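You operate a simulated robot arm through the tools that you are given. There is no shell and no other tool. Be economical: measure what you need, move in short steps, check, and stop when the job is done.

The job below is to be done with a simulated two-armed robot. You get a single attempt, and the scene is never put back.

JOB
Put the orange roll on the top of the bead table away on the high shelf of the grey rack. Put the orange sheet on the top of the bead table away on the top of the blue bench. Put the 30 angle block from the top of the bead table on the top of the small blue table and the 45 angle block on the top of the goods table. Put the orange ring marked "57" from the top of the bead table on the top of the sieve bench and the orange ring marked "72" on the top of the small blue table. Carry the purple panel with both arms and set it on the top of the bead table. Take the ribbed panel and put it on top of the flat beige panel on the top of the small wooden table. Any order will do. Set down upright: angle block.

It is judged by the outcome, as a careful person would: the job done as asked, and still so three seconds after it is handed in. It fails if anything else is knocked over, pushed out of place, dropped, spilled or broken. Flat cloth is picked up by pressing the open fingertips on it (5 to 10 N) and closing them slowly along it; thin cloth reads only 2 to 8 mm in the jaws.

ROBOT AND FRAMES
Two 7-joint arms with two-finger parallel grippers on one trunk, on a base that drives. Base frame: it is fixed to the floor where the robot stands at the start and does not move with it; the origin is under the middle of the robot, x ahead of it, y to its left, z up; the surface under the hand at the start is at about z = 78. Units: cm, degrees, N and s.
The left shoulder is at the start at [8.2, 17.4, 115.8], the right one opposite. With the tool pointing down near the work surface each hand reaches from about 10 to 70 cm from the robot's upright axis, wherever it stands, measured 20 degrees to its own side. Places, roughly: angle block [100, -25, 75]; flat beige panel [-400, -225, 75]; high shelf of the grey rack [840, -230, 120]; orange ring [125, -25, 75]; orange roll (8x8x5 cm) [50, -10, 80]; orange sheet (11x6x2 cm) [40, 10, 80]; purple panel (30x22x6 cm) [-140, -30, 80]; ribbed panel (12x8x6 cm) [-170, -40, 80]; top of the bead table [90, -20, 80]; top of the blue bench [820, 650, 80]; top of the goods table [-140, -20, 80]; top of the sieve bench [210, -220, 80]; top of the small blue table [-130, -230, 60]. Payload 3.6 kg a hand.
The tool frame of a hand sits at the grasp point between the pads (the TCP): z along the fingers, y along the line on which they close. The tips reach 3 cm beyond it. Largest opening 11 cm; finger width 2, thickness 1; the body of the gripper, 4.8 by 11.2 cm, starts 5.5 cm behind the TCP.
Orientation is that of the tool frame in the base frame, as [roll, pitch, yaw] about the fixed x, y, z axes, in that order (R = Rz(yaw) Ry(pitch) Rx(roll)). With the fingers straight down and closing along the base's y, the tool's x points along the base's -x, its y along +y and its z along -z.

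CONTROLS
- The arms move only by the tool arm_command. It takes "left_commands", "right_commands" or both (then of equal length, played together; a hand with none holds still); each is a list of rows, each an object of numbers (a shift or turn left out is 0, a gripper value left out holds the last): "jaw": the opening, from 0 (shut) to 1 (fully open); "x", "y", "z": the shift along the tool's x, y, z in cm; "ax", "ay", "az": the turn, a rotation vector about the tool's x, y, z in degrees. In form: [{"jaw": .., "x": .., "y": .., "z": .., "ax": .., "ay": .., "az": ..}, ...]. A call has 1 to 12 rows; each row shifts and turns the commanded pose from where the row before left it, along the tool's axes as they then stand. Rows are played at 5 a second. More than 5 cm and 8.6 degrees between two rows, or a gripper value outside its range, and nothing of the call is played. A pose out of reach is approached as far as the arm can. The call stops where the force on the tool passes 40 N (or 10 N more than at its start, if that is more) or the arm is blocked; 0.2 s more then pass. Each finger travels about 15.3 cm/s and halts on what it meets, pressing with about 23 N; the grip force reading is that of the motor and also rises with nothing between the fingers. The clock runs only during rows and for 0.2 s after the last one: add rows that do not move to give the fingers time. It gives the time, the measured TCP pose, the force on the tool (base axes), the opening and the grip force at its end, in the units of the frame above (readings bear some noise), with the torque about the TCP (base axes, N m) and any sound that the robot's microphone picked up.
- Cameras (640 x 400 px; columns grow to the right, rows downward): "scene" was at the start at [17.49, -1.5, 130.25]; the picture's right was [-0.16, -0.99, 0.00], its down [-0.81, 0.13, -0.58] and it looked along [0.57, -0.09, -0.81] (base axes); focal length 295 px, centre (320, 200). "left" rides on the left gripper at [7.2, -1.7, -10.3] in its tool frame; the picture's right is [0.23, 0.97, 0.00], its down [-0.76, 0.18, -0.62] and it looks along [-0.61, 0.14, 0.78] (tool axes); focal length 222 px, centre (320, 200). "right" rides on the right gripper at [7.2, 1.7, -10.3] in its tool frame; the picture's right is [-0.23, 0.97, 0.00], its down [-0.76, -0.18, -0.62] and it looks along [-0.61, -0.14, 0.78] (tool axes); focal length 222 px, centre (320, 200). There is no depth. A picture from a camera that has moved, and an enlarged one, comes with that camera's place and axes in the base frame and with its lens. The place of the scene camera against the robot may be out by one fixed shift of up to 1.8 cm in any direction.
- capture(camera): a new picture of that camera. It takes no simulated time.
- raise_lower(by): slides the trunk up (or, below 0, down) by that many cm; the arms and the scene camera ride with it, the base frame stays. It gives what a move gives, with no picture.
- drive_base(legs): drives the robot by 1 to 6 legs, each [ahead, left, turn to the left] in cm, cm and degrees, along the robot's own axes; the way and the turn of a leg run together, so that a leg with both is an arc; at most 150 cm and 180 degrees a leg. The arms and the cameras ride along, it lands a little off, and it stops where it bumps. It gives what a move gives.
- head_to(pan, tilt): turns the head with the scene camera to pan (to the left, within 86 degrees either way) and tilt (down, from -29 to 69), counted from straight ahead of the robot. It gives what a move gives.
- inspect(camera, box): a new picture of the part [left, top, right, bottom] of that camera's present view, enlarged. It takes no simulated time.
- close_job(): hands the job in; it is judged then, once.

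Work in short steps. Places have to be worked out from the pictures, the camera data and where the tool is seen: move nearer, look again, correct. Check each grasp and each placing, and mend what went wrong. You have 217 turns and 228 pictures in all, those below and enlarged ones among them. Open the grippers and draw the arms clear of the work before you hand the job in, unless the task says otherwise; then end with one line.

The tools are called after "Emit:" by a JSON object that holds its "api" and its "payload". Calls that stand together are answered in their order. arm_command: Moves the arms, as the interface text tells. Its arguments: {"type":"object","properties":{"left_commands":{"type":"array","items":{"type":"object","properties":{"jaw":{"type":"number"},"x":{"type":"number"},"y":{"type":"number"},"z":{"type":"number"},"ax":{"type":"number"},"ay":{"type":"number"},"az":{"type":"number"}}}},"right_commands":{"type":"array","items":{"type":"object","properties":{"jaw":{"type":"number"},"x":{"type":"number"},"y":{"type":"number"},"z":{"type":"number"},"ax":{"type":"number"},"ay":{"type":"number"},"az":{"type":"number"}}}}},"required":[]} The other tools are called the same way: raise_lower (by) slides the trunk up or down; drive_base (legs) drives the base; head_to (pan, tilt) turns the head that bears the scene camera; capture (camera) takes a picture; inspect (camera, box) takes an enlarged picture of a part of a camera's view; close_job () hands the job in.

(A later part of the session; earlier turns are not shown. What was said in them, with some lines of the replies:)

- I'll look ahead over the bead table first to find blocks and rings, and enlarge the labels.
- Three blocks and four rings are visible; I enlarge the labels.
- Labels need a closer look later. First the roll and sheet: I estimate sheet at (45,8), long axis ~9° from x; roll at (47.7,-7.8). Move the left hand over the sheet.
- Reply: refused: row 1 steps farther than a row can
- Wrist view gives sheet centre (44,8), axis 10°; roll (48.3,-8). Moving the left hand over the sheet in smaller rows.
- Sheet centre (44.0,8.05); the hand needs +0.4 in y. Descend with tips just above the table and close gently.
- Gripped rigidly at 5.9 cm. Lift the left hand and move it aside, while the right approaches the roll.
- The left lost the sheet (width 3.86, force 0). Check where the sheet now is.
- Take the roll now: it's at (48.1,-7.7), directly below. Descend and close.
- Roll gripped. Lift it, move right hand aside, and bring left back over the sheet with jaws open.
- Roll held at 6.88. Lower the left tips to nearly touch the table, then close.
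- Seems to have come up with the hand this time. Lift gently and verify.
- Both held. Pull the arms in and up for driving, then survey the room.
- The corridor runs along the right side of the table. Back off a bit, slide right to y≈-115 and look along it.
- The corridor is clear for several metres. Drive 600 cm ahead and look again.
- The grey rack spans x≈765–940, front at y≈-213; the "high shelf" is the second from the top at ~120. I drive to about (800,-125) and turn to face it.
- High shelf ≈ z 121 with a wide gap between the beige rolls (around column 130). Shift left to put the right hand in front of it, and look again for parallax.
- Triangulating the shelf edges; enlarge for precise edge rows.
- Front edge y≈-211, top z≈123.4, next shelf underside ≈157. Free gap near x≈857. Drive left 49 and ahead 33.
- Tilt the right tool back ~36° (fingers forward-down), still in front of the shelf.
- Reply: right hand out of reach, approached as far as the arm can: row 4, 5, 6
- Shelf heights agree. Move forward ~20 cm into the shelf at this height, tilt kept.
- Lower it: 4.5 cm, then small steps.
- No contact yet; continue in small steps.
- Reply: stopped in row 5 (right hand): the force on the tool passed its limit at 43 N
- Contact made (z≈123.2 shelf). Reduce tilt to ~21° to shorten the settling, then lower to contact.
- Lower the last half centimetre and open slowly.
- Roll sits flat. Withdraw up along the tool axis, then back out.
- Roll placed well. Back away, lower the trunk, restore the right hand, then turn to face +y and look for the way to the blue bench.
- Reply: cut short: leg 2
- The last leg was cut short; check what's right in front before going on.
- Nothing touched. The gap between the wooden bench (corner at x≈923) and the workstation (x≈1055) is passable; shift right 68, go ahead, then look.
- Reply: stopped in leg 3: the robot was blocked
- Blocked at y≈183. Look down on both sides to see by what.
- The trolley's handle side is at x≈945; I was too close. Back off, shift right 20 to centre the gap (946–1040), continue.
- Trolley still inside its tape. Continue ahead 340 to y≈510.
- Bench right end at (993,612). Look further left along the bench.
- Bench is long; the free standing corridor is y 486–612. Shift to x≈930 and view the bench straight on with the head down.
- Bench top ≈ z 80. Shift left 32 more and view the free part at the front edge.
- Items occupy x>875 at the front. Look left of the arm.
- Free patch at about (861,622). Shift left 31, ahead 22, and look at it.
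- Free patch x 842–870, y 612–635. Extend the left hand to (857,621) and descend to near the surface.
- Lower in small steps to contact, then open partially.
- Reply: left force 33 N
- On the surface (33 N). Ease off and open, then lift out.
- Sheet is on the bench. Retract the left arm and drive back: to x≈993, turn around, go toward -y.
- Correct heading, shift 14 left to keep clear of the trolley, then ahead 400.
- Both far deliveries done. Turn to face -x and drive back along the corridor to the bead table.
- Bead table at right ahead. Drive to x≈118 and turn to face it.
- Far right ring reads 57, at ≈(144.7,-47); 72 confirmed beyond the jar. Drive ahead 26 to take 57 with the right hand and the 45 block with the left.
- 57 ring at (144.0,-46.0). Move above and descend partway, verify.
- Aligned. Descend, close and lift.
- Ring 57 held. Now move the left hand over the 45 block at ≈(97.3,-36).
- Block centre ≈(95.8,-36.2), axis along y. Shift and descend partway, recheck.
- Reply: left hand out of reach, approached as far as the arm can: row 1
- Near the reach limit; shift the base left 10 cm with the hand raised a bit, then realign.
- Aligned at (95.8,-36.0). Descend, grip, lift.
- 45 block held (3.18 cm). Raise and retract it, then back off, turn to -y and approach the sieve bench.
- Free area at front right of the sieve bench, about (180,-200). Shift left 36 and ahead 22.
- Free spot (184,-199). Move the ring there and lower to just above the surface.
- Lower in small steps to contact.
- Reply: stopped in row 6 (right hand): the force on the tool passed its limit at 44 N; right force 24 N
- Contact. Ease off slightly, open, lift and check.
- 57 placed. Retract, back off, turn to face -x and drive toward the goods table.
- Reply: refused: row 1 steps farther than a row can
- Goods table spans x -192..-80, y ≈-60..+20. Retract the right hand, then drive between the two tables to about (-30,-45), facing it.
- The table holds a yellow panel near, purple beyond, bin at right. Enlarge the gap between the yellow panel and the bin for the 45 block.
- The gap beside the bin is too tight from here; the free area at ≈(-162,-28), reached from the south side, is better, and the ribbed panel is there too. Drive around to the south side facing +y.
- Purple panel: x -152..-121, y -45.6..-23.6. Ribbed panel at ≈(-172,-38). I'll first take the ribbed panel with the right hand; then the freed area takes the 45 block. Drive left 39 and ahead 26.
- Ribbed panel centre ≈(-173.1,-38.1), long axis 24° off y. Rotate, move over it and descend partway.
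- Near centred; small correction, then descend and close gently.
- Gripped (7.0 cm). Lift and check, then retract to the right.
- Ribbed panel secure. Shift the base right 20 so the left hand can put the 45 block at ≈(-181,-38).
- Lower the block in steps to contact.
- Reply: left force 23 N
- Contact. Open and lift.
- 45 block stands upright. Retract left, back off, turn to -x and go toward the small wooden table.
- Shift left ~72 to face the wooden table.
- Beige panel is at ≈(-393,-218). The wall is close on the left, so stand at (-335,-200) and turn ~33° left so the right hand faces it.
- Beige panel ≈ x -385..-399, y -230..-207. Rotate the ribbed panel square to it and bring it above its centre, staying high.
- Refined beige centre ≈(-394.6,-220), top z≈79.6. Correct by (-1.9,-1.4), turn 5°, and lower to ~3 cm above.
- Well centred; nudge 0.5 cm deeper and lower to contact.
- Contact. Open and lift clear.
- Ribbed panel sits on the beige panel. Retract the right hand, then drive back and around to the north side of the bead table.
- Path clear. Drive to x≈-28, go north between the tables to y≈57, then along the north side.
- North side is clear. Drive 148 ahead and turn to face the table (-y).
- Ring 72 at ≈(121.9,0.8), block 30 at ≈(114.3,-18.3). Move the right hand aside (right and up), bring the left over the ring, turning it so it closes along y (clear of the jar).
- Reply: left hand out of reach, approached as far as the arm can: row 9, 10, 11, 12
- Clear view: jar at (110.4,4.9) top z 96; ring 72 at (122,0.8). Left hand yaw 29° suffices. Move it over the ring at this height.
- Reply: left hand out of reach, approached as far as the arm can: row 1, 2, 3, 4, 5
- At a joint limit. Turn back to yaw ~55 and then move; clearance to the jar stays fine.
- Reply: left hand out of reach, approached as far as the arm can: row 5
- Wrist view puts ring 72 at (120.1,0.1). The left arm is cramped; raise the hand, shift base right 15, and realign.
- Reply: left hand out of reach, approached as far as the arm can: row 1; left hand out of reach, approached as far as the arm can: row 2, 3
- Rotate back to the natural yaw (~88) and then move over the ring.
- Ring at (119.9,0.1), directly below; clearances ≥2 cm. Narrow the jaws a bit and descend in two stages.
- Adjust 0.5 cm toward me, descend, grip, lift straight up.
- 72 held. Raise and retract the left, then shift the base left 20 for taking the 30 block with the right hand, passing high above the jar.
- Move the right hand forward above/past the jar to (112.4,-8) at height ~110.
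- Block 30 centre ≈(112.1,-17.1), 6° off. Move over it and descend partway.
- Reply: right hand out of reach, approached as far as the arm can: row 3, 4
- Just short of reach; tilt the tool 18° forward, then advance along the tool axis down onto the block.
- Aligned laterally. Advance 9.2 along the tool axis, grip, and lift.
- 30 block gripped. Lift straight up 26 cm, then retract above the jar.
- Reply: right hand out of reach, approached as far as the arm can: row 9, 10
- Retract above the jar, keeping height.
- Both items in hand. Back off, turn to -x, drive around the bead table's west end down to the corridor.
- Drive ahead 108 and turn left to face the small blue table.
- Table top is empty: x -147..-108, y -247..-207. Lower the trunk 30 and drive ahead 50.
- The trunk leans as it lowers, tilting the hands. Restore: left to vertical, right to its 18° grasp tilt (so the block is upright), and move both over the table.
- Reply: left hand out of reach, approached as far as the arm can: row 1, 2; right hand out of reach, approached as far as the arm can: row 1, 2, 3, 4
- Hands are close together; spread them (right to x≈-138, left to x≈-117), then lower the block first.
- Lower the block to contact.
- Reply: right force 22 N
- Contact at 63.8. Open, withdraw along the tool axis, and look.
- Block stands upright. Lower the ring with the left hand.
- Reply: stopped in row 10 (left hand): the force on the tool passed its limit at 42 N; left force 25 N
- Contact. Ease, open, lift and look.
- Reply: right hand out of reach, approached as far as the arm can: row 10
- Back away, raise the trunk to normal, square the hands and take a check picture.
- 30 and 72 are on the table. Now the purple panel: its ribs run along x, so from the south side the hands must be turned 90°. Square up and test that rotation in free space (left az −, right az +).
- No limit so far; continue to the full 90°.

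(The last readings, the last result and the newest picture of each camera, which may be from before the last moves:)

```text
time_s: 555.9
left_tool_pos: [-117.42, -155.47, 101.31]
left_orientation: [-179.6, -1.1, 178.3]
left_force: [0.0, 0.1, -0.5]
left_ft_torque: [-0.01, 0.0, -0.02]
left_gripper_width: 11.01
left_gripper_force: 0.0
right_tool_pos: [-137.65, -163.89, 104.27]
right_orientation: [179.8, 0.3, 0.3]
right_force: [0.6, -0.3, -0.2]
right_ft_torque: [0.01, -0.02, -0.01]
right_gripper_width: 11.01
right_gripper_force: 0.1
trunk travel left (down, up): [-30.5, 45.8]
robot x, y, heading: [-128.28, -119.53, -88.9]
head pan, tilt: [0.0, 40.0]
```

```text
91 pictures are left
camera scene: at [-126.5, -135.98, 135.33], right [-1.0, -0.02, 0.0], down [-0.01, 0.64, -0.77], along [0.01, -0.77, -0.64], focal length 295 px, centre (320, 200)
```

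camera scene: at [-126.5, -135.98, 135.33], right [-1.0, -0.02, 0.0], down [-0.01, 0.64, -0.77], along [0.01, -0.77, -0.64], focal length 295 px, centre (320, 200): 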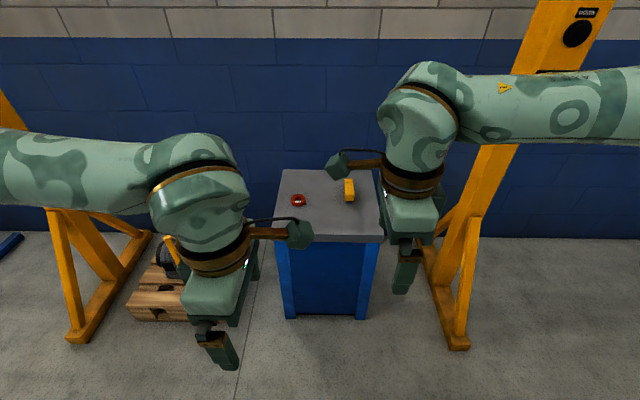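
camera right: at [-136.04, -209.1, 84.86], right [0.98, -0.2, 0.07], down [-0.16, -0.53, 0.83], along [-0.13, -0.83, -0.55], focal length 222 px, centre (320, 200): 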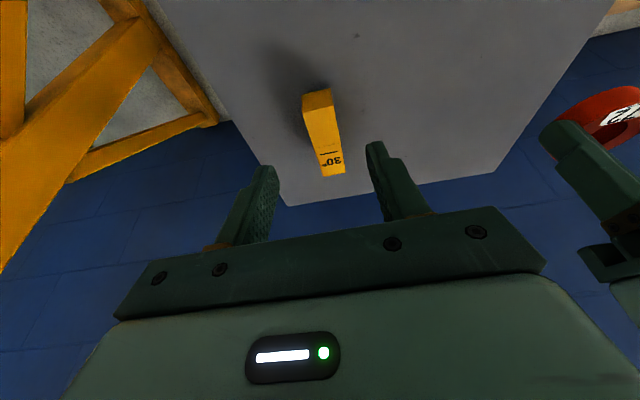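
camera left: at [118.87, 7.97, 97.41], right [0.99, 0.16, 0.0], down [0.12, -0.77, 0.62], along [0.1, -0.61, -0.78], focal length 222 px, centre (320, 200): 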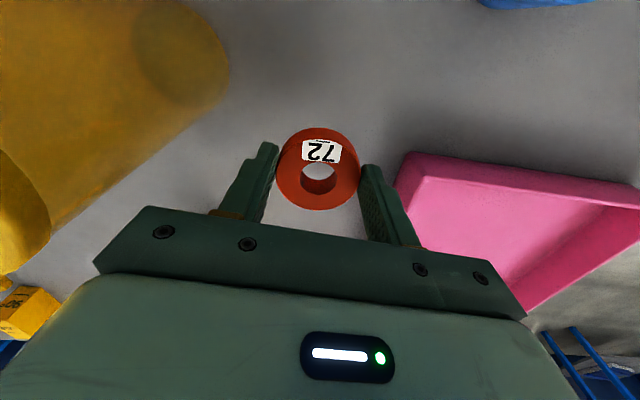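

Rotation works. Turn around to face the goods table and look at the purple panel.

Emit:
{"api": "drive_base", "payload": {"legs": [[0, 0, 179], [0, 9, 0], [20, 0, 0]]}}

Emit:
{"api": "head_to", "payload": {"pan": 0, "tilt": 45}}

Emit:
{"api": "capture", "payload": {"camera": "scene"}}

Emit:
{"api": "capture", "payload": {"camera": "left"}}

```text
time_s: 565.5
left_tool_pos: [-148.75, -63.64, 101.26]
left_orientation: [-179.9, -1.1, -1.5]
left_force: [0.1, 0.2, 0.5]
left_ft_torque: [-0.01, -0.02, -0.01]
left_gripper_width: 11.01
left_gripper_force: 0.1
right_tool_pos: [-128.45, -55.31, 104.34]
right_orientation: [180.0, 0.3, -179.3]
right_force: [0.4, -0.4, -0.7]
right_ft_torque: [-0.02, -0.01, 0.04]
right_gripper_width: 10.99
right_gripper_force: 0.2
trunk travel left (down, up): [-30.5, 45.8]
robot x, y, heading: [-137.77, -99.89, 91.4]
head pan, tilt: [0.0, 40.0]
```

```text
time_s: 566.2
left_tool_pos: [-148.76, -63.84, 101.19]
left_orientation: [-179.8, -1.1, -1.5]
left_force: [0.4, 0.1, 0.3]
left_ft_torque: [0.01, 0.01, 0.02]
left_gripper_width: 11.02
left_gripper_force: 0.1
right_tool_pos: [-128.4, -55.44, 104.39]
right_orientation: [179.9, 0.3, -179.1]
right_force: [0.1, 0.5, -0.1]
right_ft_torque: [-0.01, -0.02, -0.01]
right_gripper_width: 11.01
right_gripper_force: 0.0
trunk travel left (down, up): [-30.5, 45.8]
robot x, y, heading: [-137.63, -99.67, 91.7]
head pan, tilt: [0.0, 45.0]
```

```text
90 pictures are left
camera scene: at [-136.77, -84.36, 134.61], right [1.0, 0.03, 0.0], down [0.02, -0.71, -0.71], along [-0.02, 0.71, -0.71], focal length 295 px, centre (320, 200)
```

scene: 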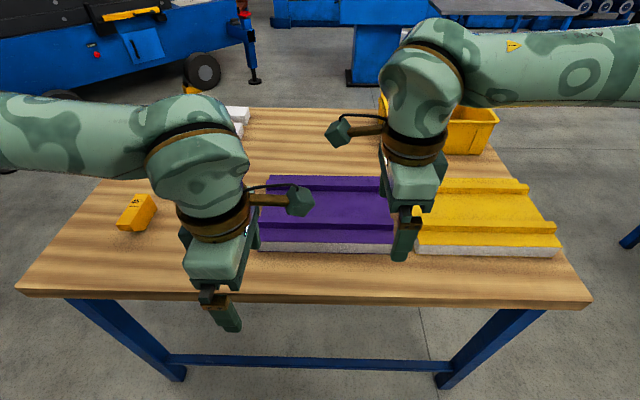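

```text
89 pictures are left
camera left: at [-141.73, -62.34, 111.73], right [0.2, -0.98, 0.0], down [-0.78, -0.16, 0.61], along [-0.6, -0.12, -0.79], focal length 222 px, centre (320, 200)
```

left: 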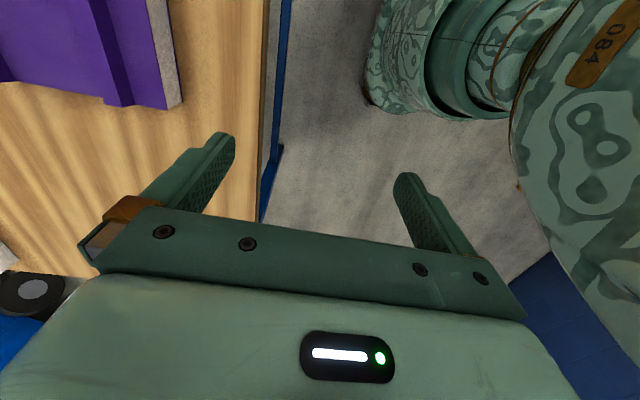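

Emit:
{"api": "inspect", "payload": {"camera": "scene", "box": [240, 165, 420, 265]}}

Emit:
{"api": "capture", "payload": {"camera": "right"}}

```text
3.56 times, centred on (330, 215) of scene
camera zoom: at [-136.77, -84.36, 134.61], right [1.0, 0.03, 0.0], down [0.02, -0.71, -0.71], along [-0.02, 0.71, -0.71], focal length 1050 px, centre (284, 147)
```

zoom: 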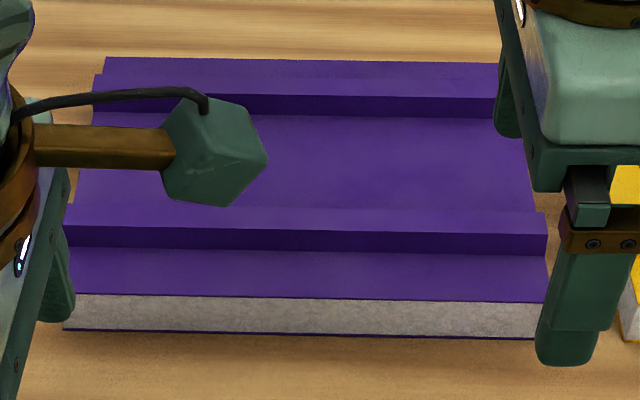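

```text
87 pictures are left
camera right: at [-135.68, -53.73, 114.73], right [0.21, 0.98, 0.0], down [0.76, -0.17, 0.63], along [0.61, -0.13, -0.78], focal length 222 px, centre (320, 200)
```

right: 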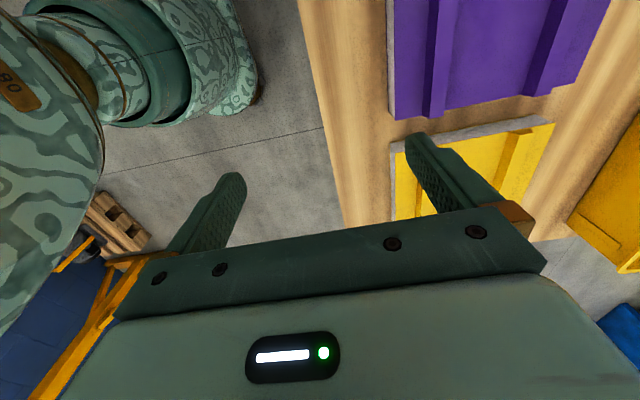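

Ribs: front at y≈-41.6, back at y≈-29.3, ~2 cm wide, top z≈85.8; panel x -151..-121.5. Plan: right hand on the back rib (x≈-128), left hand on the front rib (x≈-145). Drive in 8 cm first.

Emit:
{"api": "drive_base", "payload": {"legs": [[8, -1, -1.7]]}}

Emit:
{"api": "capture", "payload": {"camera": "right"}}

```text
time_s: 567.2
left_tool_pos: [-146.67, -55.27, 101.34]
left_orientation: [-179.7, -1.1, -3.2]
left_force: [0.6, 1.0, -0.1]
left_ft_torque: [0.0, 0.0, 0.01]
left_gripper_width: 10.99
left_gripper_force: 0.1
right_tool_pos: [-126.12, -47.46, 104.31]
right_orientation: [-180.0, 0.3, 179.1]
right_force: [0.8, -0.2, -0.2]
right_ft_torque: [-0.02, 0.03, -0.02]
right_gripper_width: 10.98
right_gripper_force: 0.0
trunk travel left (down, up): [-30.5, 45.8]
robot x, y, heading: [-137.24, -91.54, 89.6]
head pan, tilt: [0.0, 45.0]
```

```text
86 pictures are left
camera right: at [-133.35, -45.56, 114.66], right [0.24, 0.97, 0.0], down [0.76, -0.19, 0.63], along [0.61, -0.15, -0.78], focal length 222 px, centre (320, 200)
```

right: 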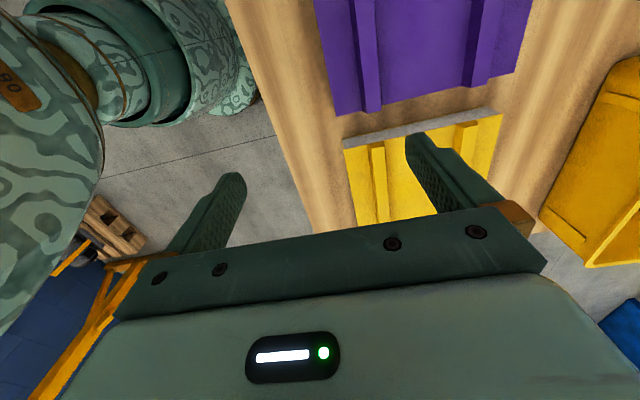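

Move both hands over their ribs and lower to ~z 94 for a close check.

Emit:
{"api": "arm_command", "payload": {"left_commands": [{"y": -3.45, "x": 0.25}, {"y": -3.45, "x": 0.25}, {"y": -3.45, "x": 0.2}, {"y": -3.45, "x": 0.2}, {"z": 3.5, "az": -3.2}, {"z": 3.5}, {}], "right_commands": [{"y": 4.5, "x": 0.7}, {"y": 4.5, "x": 0.7}, {"y": 4.5, "x": 0.7}, {"y": 4.5, "x": 0.6}, {"z": 4.5, "az": -0.9}, {"z": 4.5}, {}]}}

Emit:
{"api": "capture", "payload": {"camera": "right"}}

Emit:
{"api": "capture", "payload": {"camera": "left"}}

Emit:
{"api": "capture", "payload": {"camera": "scene"}}

```text
time_s: 568.8
left_tool_pos: [-144.94, -41.73, 94.29]
left_orientation: [-179.7, -1.1, 0.0]
left_force: [0.7, 0.8, 0.2]
left_ft_torque: [0.01, -0.03, -0.02]
left_gripper_width: 10.98
left_gripper_force: 0.2
right_tool_pos: [-128.45, -29.69, 95.39]
right_orientation: [179.9, 0.3, 180.0]
right_force: [-0.3, 0.3, -0.3]
right_ft_torque: [0.03, 0.0, -0.01]
right_gripper_width: 11.01
right_gripper_force: 0.1
trunk travel left (down, up): [-30.5, 45.8]
robot x, y, heading: [-136.84, -91.7, 89.6]
head pan, tilt: [0.0, 45.0]
```

```text
85 pictures are left
camera right: at [-135.69, -27.99, 105.77], right [0.23, 0.97, 0.0], down [0.76, -0.18, 0.63], along [0.61, -0.14, -0.78], focal length 222 px, centre (320, 200)
```

right: 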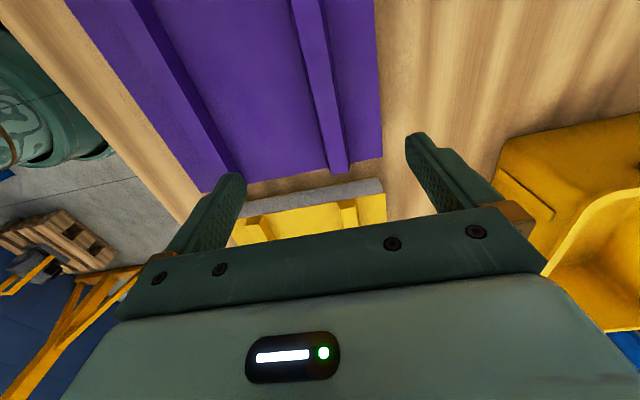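

```text
84 pictures are left
camera left: at [-137.93, -40.09, 104.75], right [0.23, -0.97, 0.0], down [-0.77, -0.18, 0.61], along [-0.59, -0.14, -0.79], focal length 222 px, centre (320, 200)
```

left: 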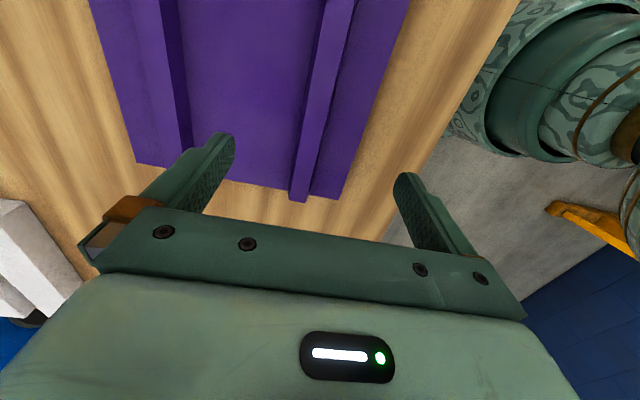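

```text
83 pictures are left
camera scene: at [-135.34, -76.33, 134.63], right [1.0, 0.0, 0.0], down [0.0, -0.71, -0.71], along [0.0, 0.71, -0.71], focal length 295 px, centre (320, 200)
```

scene: 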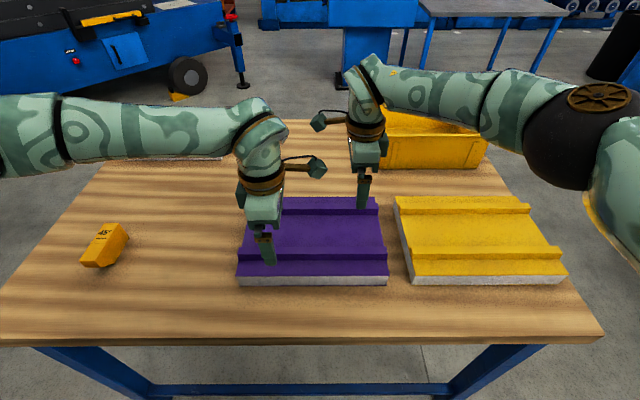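

Ribs at y -41.55 (front) and -28.9 (back). Small corrections, then lower both so tips straddle the ribs.

Emit:
{"api": "arm_command", "payload": {"left_commands": [{"y": -0.2}, {"z": 3.5}, {"z": 2.8}, {"z": 0.6}, {}], "right_commands": [{"y": 0.75, "x": 1.3}, {"z": 4}, {"z": 3.5}, {"z": 0.5}, {}]}}

Emit:
{"api": "capture", "payload": {"camera": "right"}}

Emit:
{"api": "capture", "payload": {"camera": "left"}}

```text
time_s: 570.0
left_tool_pos: [-144.79, -41.56, 87.41]
left_orientation: [-179.9, -1.0, 0.0]
left_force: [-0.6, -0.1, -0.1]
left_ft_torque: [-0.01, 0.0, 0.0]
left_gripper_width: 10.98
left_gripper_force: 0.1
right_tool_pos: [-129.68, -28.78, 87.31]
right_orientation: [179.9, 0.3, -179.9]
right_force: [-0.7, -0.7, -0.2]
right_ft_torque: [0.01, -0.01, 0.01]
right_gripper_width: 11.0
right_gripper_force: 0.0
trunk travel left (down, up): [-30.5, 45.8]
robot x, y, heading: [-136.79, -91.46, 89.8]
head pan, tilt: [0.0, 45.0]
```

```text
82 pictures are left
camera right: at [-136.94, -26.97, 97.8], right [0.23, 0.97, 0.0], down [0.76, -0.18, 0.63], along [0.61, -0.14, -0.78], focal length 222 px, centre (320, 200)
```

right: 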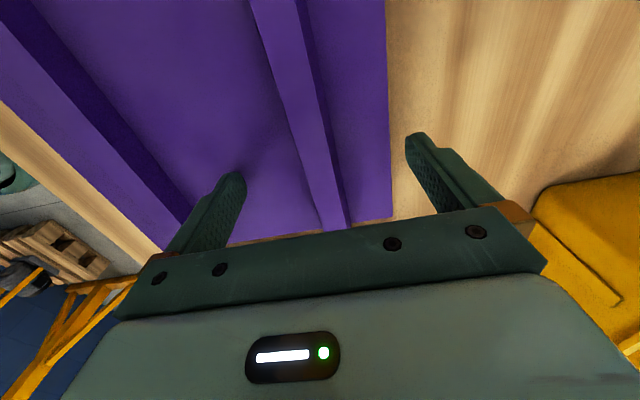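

```text
81 pictures are left
camera left: at [-137.76, -39.84, 97.87], right [0.23, -0.97, 0.0], down [-0.77, -0.18, 0.61], along [-0.59, -0.14, -0.79], focal length 222 px, centre (320, 200)
```

left: 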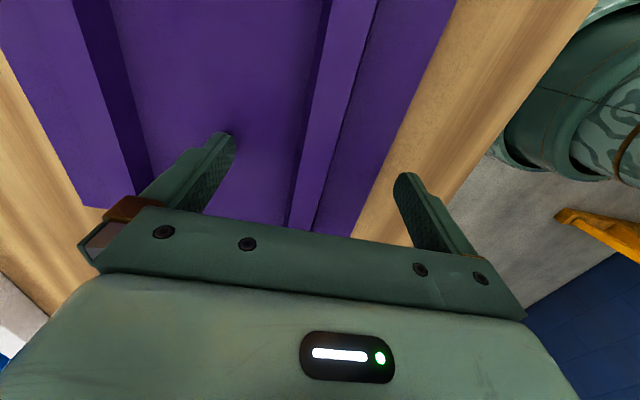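

Close partway, lower the last bit, then close on the ribs.

Emit:
{"api": "arm_command", "payload": {"left_commands": [{"jaw": 0.6}, {"jaw": 0.4}, {"z": 0.3}, {"z": 0.3}, {"jaw": 0.25}, {"jaw": 0.15}, {"jaw": 0.05}, {}, {}], "right_commands": [{"jaw": 0.6}, {"jaw": 0.4}, {"z": 0.3}, {"z": 0.2}, {"jaw": 0.25}, {"jaw": 0.15}, {"jaw": 0.05}, {}, {}]}}

Emit:
{"api": "capture", "payload": {"camera": "right"}}

Emit:
{"api": "capture", "payload": {"camera": "left"}}

```text
time_s: 572.0
left_tool_pos: [-144.75, -41.4, 87.02]
left_orientation: [-179.5, -1.2, 0.0]
left_force: [6.3, 25.5, 9.5]
left_ft_torque: [0.8, 0.1, 0.37]
left_gripper_width: 2.53
left_gripper_force: 22.6
right_tool_pos: [-129.95, -28.85, 87.08]
right_orientation: [179.9, 0.3, 180.0]
right_force: [-5.9, -17.1, 19.1]
right_ft_torque: [-0.65, 0.06, 0.54]
right_gripper_width: 2.54
right_gripper_force: 23.2
trunk travel left (down, up): [-30.5, 45.8]
robot x, y, heading: [-137.13, -91.78, 89.8]
head pan, tilt: [0.0, 45.0]
```

```text
80 pictures are left
camera right: at [-137.07, -27.13, 97.39], right [0.23, 0.97, 0.0], down [0.76, -0.18, 0.63], along [0.61, -0.14, -0.78], focal length 222 px, centre (320, 200)
```

right: 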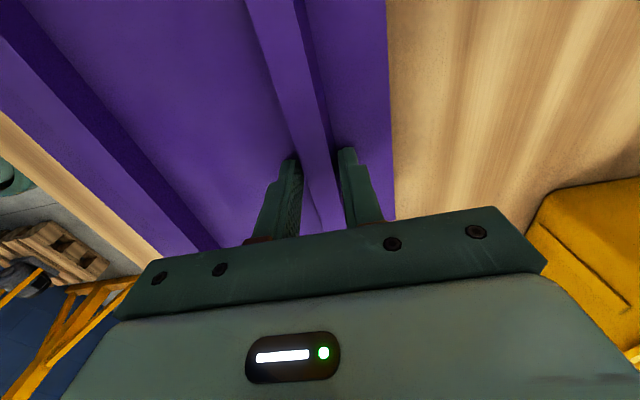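

```text
79 pictures are left
camera left: at [-137.79, -39.81, 97.53], right [0.23, -0.97, -0.01], down [-0.77, -0.18, 0.61], along [-0.59, -0.13, -0.8], focal length 222 px, centre (320, 200)
```

left: 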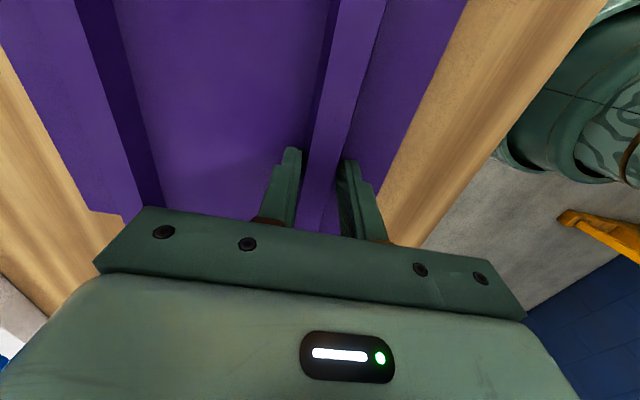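

Both ribs gripped. Relax the internal force slightly and lift together 2 cm.

Emit:
{"api": "arm_command", "payload": {"left_commands": [{"y": -0.2}, {"z": -0.5}, {"z": -0.5}, {"z": -1}, {}], "right_commands": [{"y": -0.15}, {"z": -0.5}, {"z": -0.5}, {"z": -1}, {}]}}

Emit:
{"api": "capture", "payload": {"camera": "scene"}}

```text
time_s: 573.2
left_tool_pos: [-144.83, -41.36, 88.84]
left_orientation: [-179.8, -1.1, 0.0]
left_force: [9.8, 10.4, -3.7]
left_ft_torque: [0.25, -0.3, 0.13]
left_gripper_width: 2.5
left_gripper_force: 23.1
right_tool_pos: [-129.75, -28.68, 88.85]
right_orientation: [-180.0, 0.4, 179.9]
right_force: [-10.8, -9.5, -1.6]
right_ft_torque: [-0.37, 0.4, 0.03]
right_gripper_width: 2.49
right_gripper_force: 23.1
trunk travel left (down, up): [-30.5, 45.8]
robot x, y, heading: [-136.75, -91.66, 89.7]
head pan, tilt: [0.0, 45.0]
```

```text
78 pictures are left
camera scene: at [-135.38, -76.17, 134.59], right [1.0, 0.0, 0.0], down [0.0, -0.71, -0.71], along [0.0, 0.71, -0.71], focal length 295 px, centre (320, 200)
```

scene: 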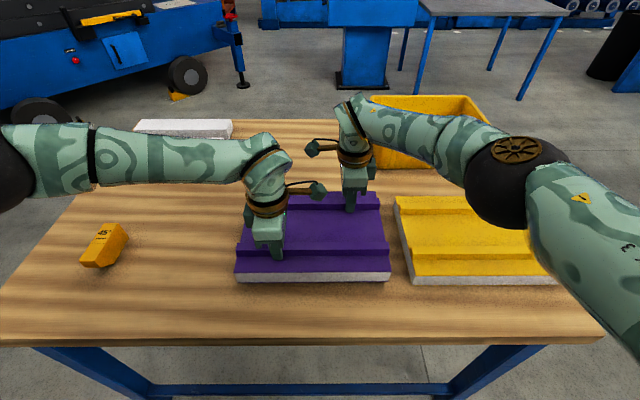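

Panel is lifting level. Raise it 12 cm more and retract 14 cm toward the robot, both hands together.

Emit:
{"api": "arm_command", "payload": {"left_commands": [{"z": -2}, {"z": -3}, {"z": -3}, {"z": -3}, {"z": -2}, {"y": 2.5}, {"y": 3}, {"y": 3}, {"y": 3}, {"y": 2.5}, {}], "right_commands": [{"z": -2}, {"z": -3}, {"z": -3}, {"z": -3}, {"z": -2}, {"y": -2.5}, {"y": -3}, {"y": -3}, {"y": -3}, {"y": -2.5}, {}]}}

Emit:
{"api": "capture", "payload": {"camera": "scene"}}

```text
time_s: 575.6
left_tool_pos: [-145.1, -55.25, 101.82]
left_orientation: [-179.7, -1.2, 0.1]
left_force: [9.8, 7.4, -2.6]
left_ft_torque: [0.26, -0.35, -0.09]
left_gripper_width: 2.43
left_gripper_force: 23.3
right_tool_pos: [-130.08, -42.83, 101.79]
right_orientation: [179.9, 0.3, -179.9]
right_force: [-8.9, -7.3, -2.4]
right_ft_torque: [-0.23, 0.22, 0.06]
right_gripper_width: 2.45
right_gripper_force: 22.8
trunk travel left (down, up): [-30.5, 45.8]
robot x, y, heading: [-136.35, -91.49, 90.0]
head pan, tilt: [0.0, 45.0]
```

```text
77 pictures are left
camera scene: at [-135.38, -76.15, 134.59], right [1.0, 0.0, 0.0], down [0.0, -0.71, -0.71], along [0.0, 0.71, -0.71], focal length 295 px, centre (320, 200)
```

scene: 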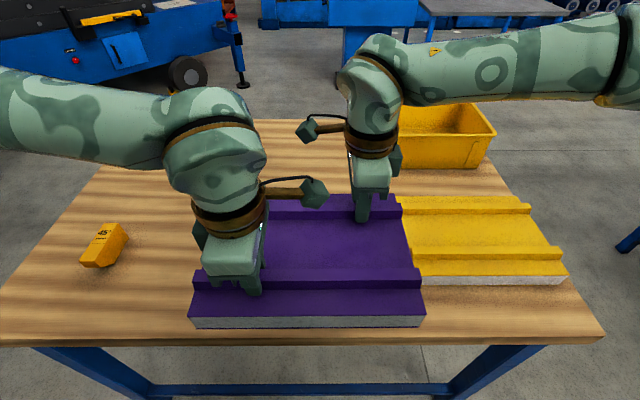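

Panel held level. Drive: back 30, turn right to face +x, along the corridor to x≈-32, then left to y≈-1 in front of the bead table.

Emit:
{"api": "drive_base", "payload": {"legs": [[-30, 0, 0], [0, 0, -90], [104, 0, 0]]}}

Emit:
{"api": "capture", "payload": {"camera": "scene"}}

```text
time_s: 586.4
left_tool_pos: [2.58, -114.18, 101.92]
left_orientation: [-179.8, -1.1, -90.2]
left_force: [2.8, -0.3, -2.8]
left_ft_torque: [0.02, -0.04, 0.09]
left_gripper_width: 2.42
left_gripper_force: 23.7
right_tool_pos: [14.86, -129.33, 101.8]
right_orientation: [179.9, 0.3, 89.8]
right_force: [-1.5, 0.3, -2.5]
right_ft_torque: [-0.05, 0.09, 0.08]
right_gripper_width: 2.42
right_gripper_force: 23.0
trunk travel left (down, up): [-30.5, 45.8]
robot x, y, heading: [-33.93, -122.37, -0.4]
head pan, tilt: [0.0, 45.0]
```

```text
76 pictures are left
camera scene: at [-16.73, -122.85, 134.59], right [-0.01, -1.0, 0.0], down [-0.71, 0.01, -0.71], along [0.71, -0.01, -0.71], focal length 295 px, centre (320, 200)
```

scene: 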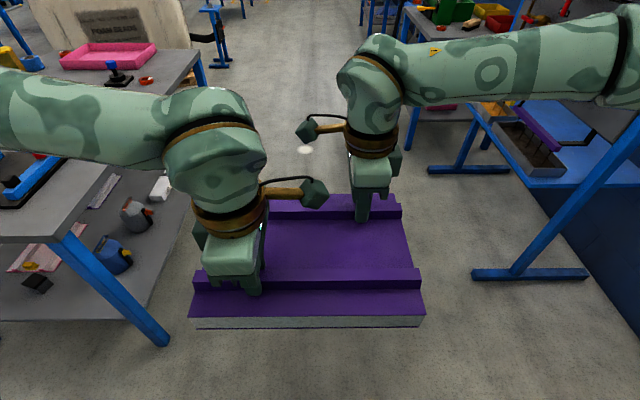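

Panel steady. Slide left 122 to face the bead table's free end.

Emit:
{"api": "drive_base", "payload": {"legs": [[0, 121, 0.4]]}}

Emit:
{"api": "head_to", "payload": {"pan": 0, "tilt": 40}}

Emit:
{"api": "capture", "payload": {"camera": "scene"}}

```text
time_s: 592.8
left_tool_pos: [2.66, 13.27, 101.67]
left_orientation: [-179.7, -1.1, -89.3]
left_force: [0.0, -0.6, -3.2]
left_ft_torque: [-0.04, -0.01, 0.13]
left_gripper_width: 2.4
left_gripper_force: 23.2
right_tool_pos: [15.17, -1.77, 101.76]
right_orientation: [179.9, 0.4, 90.6]
right_force: [-1.7, -1.0, -1.7]
right_ft_torque: [-0.03, 0.08, 0.12]
right_gripper_width: 2.41
right_gripper_force: 23.3
trunk travel left (down, up): [-30.5, 45.8]
robot x, y, heading: [-33.86, 4.29, 0.3]
head pan, tilt: [0.0, 45.0]
```

```text
time_s: 593.5
left_tool_pos: [2.76, 13.28, 101.76]
left_orientation: [-179.8, -1.1, -89.2]
left_force: [1.1, -0.1, -1.8]
left_ft_torque: [-0.04, -0.04, 0.02]
left_gripper_width: 2.39
left_gripper_force: 23.0
right_tool_pos: [15.15, -1.75, 101.83]
right_orientation: [180.0, 0.4, 90.5]
right_force: [-1.2, 0.1, -3.1]
right_ft_torque: [0.03, 0.04, 0.08]
right_gripper_width: 2.41
right_gripper_force: 23.1
trunk travel left (down, up): [-30.5, 45.8]
robot x, y, heading: [-33.76, 4.49, 0.5]
head pan, tilt: [0.0, 40.0]
```

```text
75 pictures are left
camera scene: at [-16.18, 4.23, 135.32], right [0.01, -1.0, 0.0], down [-0.64, 0.0, -0.77], along [0.77, 0.01, -0.64], focal length 295 px, centre (320, 200)
```

scene: 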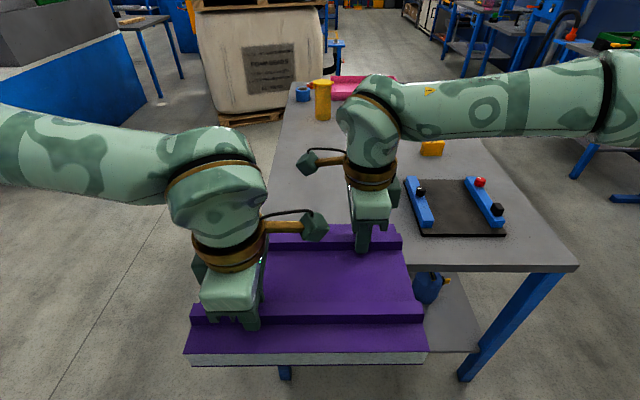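

Shift right 5.5 and drive ahead 31, bringing the panel over the free table end.

Emit:
{"api": "drive_base", "payload": {"legs": [[0, -5.5, -0.4], [31, 0, 0]]}}

Emit:
{"api": "capture", "payload": {"camera": "scene"}}

```text
time_s: 596.1
left_tool_pos: [33.25, 7.36, 101.8]
left_orientation: [-179.9, -1.1, -89.9]
left_force: [1.9, 0.3, -3.0]
left_ft_torque: [0.03, -0.01, 0.11]
left_gripper_width: 2.39
left_gripper_force: 23.6
right_tool_pos: [45.64, -7.7, 101.71]
right_orientation: [179.9, 0.4, 90.2]
right_force: [-1.2, 0.2, -3.0]
right_ft_torque: [-0.03, 0.07, 0.11]
right_gripper_width: 2.39
right_gripper_force: 23.1
trunk travel left (down, up): [-30.5, 45.8]
robot x, y, heading: [-3.33, -1.26, -0.0]
head pan, tilt: [0.0, 40.0]
```

```text
74 pictures are left
camera scene: at [14.45, -1.52, 135.31], right [0.0, -1.0, 0.0], down [-0.64, 0.0, -0.76], along [0.76, 0.0, -0.64], focal length 295 px, centre (320, 200)
```

scene: 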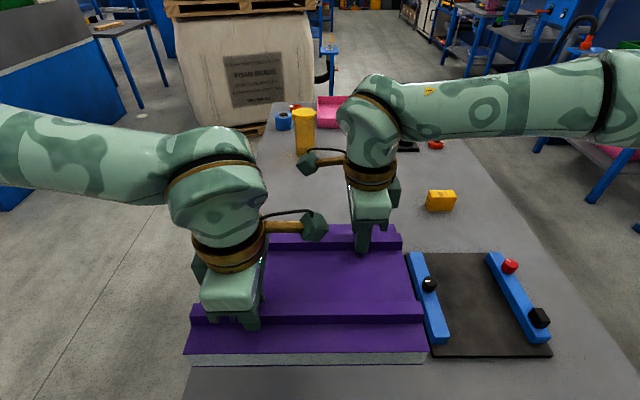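

Extend forward 8 cm and lower together to ~2 cm above the table.

Emit:
{"api": "arm_command", "payload": {"left_commands": [{"y": -2}, {"y": -2}, {"y": -2}, {"y": -2}, {"z": 3}, {"z": 3}, {"z": 3}, {"z": 3}, {"z": 2}, {}], "right_commands": [{"y": 2}, {"y": 2}, {"y": 2}, {"y": 2}, {"z": 3}, {"z": 3}, {"z": 3}, {"z": 3}, {"z": 2}, {}]}}

Emit:
{"api": "capture", "payload": {"camera": "scene"}}

```text
time_s: 598.3
left_tool_pos: [41.19, 7.18, 87.69]
left_orientation: [-179.9, -1.0, -89.7]
left_force: [-3.7, 7.9, -3.1]
left_ft_torque: [0.08, 0.16, 0.13]
left_gripper_width: 2.36
left_gripper_force: 22.8
right_tool_pos: [53.75, -8.0, 87.83]
right_orientation: [179.8, 0.4, 90.2]
right_force: [3.1, -6.7, -1.7]
right_ft_torque: [-0.06, -0.07, 0.18]
right_gripper_width: 2.39
right_gripper_force: 23.1
trunk travel left (down, up): [-30.5, 45.8]
robot x, y, heading: [-3.18, -1.16, 0.2]
head pan, tilt: [0.0, 40.0]
```

```text
73 pictures are left
camera scene: at [14.33, -1.52, 135.33], right [0.0, -1.0, 0.0], down [-0.64, 0.0, -0.77], along [0.77, 0.0, -0.64], focal length 295 px, centre (320, 200)
```

scene: 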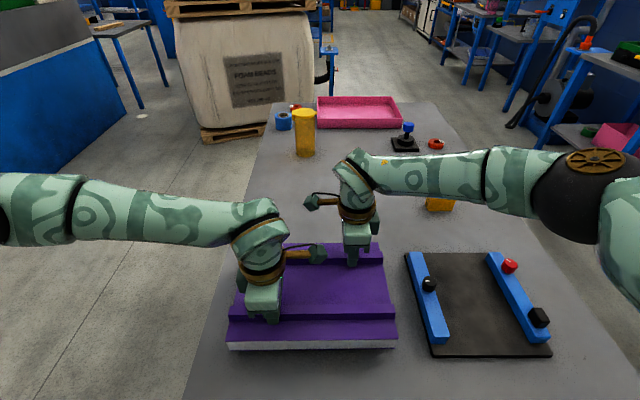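

Well positioned. Lower in small steps until contact.

Emit:
{"api": "arm_command", "payload": {"left_commands": [{"z": 0.8}, {"z": 0.5}, {"z": 0.4}, {"z": 0.3}, {"z": 0.3}, {"z": 0.3}, {}], "right_commands": [{"z": 0.9}, {"z": 0.5}, {"z": 0.4}, {"z": 0.3}, {"z": 0.3}, {"z": 0.3}, {}]}}

```text
time_s: 599.9
left_tool_pos: [41.17, 7.25, 85.48]
left_orientation: [-179.5, -1.1, -89.7]
left_force: [-5.9, 19.4, 20.3]
left_ft_torque: [0.72, 0.26, 0.17]
left_gripper_width: 2.37
left_gripper_force: 23.4
right_tool_pos: [53.64, -7.84, 85.46]
right_orientation: [179.6, 0.4, 90.2]
right_force: [13.0, -16.8, 10.4]
right_ft_torque: [-0.54, -0.33, 0.21]
right_gripper_width: 2.36
right_gripper_force: 23.1
trunk travel left (down, up): [-30.5, 45.8]
robot x, y, heading: [-3.37, -1.36, 0.4]
head pan, tilt: [0.0, 40.0]
```

On the table. Open both hands, lift straight up.

Emit:
{"api": "arm_command", "payload": {"left_commands": [{"z": -0.15}, {"jaw": 0.25}, {"jaw": 0.35}, {"jaw": 0.45}, {}, {"z": -3}, {"z": -4}, {"z": -4}, {"z": -4}, {}], "right_commands": [{"z": -0.15}, {"jaw": 0.25}, {"jaw": 0.35}, {"jaw": 0.45}, {}, {"z": -3}, {"z": -4}, {"z": -4}, {"z": -4}, {}]}}

Emit:
{"api": "arm_command", "payload": {"left_commands": [{"y": 4}, {"y": 4}, {"y": 4}, {}], "right_commands": [{"y": -4.5}, {"y": -4.5}, {"y": -4.5}, {"y": -4.5}]}}

Emit:
{"api": "drive_base", "payload": {"legs": [[-35, 0, 0]]}}

Emit:
{"api": "capture", "payload": {"camera": "scene"}}

```text
time_s: 602.1
left_tool_pos: [41.29, 7.58, 100.26]
left_orientation: [-179.8, -1.1, -89.8]
left_force: [-0.3, 0.0, -0.1]
left_ft_torque: [-0.03, 0.0, -0.03]
left_gripper_width: 4.94
left_gripper_force: 0.1
right_tool_pos: [53.78, -7.73, 100.56]
right_orientation: [179.9, 0.3, 90.2]
right_force: [0.1, 0.1, -1.2]
right_ft_torque: [0.0, -0.01, 0.02]
right_gripper_width: 4.94
right_gripper_force: 0.1
trunk travel left (down, up): [-30.5, 45.8]
robot x, y, heading: [-3.12, -0.98, -0.1]
head pan, tilt: [0.0, 40.0]
```

```text
time_s: 603.1
left_tool_pos: [29.46, 7.61, 100.23]
left_orientation: [-179.8, -1.1, -89.6]
left_force: [0.0, -0.3, -0.3]
left_ft_torque: [-0.04, 0.01, 0.01]
left_gripper_width: 4.93
left_gripper_force: 0.0
right_tool_pos: [35.63, -7.56, 100.64]
right_orientation: [179.8, 0.3, 90.2]
right_force: [-0.3, 0.1, -0.1]
right_ft_torque: [-0.01, -0.02, -0.02]
right_gripper_width: 4.95
right_gripper_force: 0.0
trunk travel left (down, up): [-30.5, 45.8]
robot x, y, heading: [-3.13, -0.96, -0.0]
head pan, tilt: [0.0, 40.0]
```

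```text
time_s: 605.3
left_tool_pos: [-5.82, 7.68, 100.26]
left_orientation: [-179.7, -1.2, -89.7]
left_force: [0.6, -0.7, 0.5]
left_ft_torque: [-0.03, -0.01, -0.02]
left_gripper_width: 4.96
left_gripper_force: 0.0
right_tool_pos: [0.54, -7.47, 100.57]
right_orientation: [179.8, 0.2, 90.2]
right_force: [0.0, 0.0, 0.1]
right_ft_torque: [-0.02, 0.02, -0.02]
right_gripper_width: 4.92
right_gripper_force: 0.1
trunk travel left (down, up): [-30.5, 45.8]
robot x, y, heading: [-38.29, -1.19, -0.2]
head pan, tilt: [0.0, 40.0]
```

```text
72 pictures are left
camera scene: at [-20.82, -1.5, 135.35], right [0.0, -1.0, 0.0], down [-0.64, 0.0, -0.77], along [0.77, 0.0, -0.64], focal length 295 px, centre (320, 200)
```

scene: 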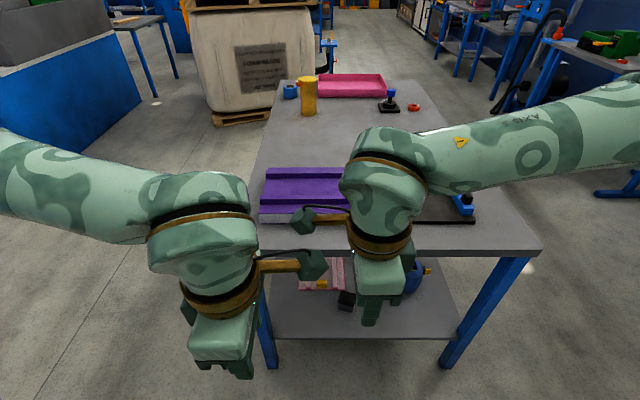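

Panel lies flat on the bead table. Open the grippers fully and hand in.

Emit:
{"api": "arm_command", "payload": {"left_commands": [{"jaw": 1}, {}], "right_commands": [{"jaw": 1}, {}]}}

Emit:
{"api": "close_job", "payload": {}}

```text
time_s: 605.9
left_tool_pos: [-5.67, 7.58, 100.26]
left_orientation: [-179.8, -1.2, -89.7]
left_force: [-0.9, 0.8, -0.2]
left_ft_torque: [-0.01, 0.01, 0.01]
left_gripper_width: 11.0
left_gripper_force: 0.0
right_tool_pos: [0.57, -7.56, 100.52]
right_orientation: [180.0, 0.3, 90.2]
right_force: [0.4, -0.2, -0.2]
right_ft_torque: [0.0, 0.01, 0.01]
right_gripper_width: 11.01
right_gripper_force: 0.1
trunk travel left (down, up): [-30.5, 45.8]
robot x, y, heading: [-38.16, -0.8, 0.1]
head pan, tilt: [0.0, 40.0]
```

```text
The job is handed in.
```

All eight items are at their requested places, both angle blocks stand upright, and the job is handed in; the base bumped a blue trolley once on the way to the blue bench, but it still looked inside its floor tape afterward.
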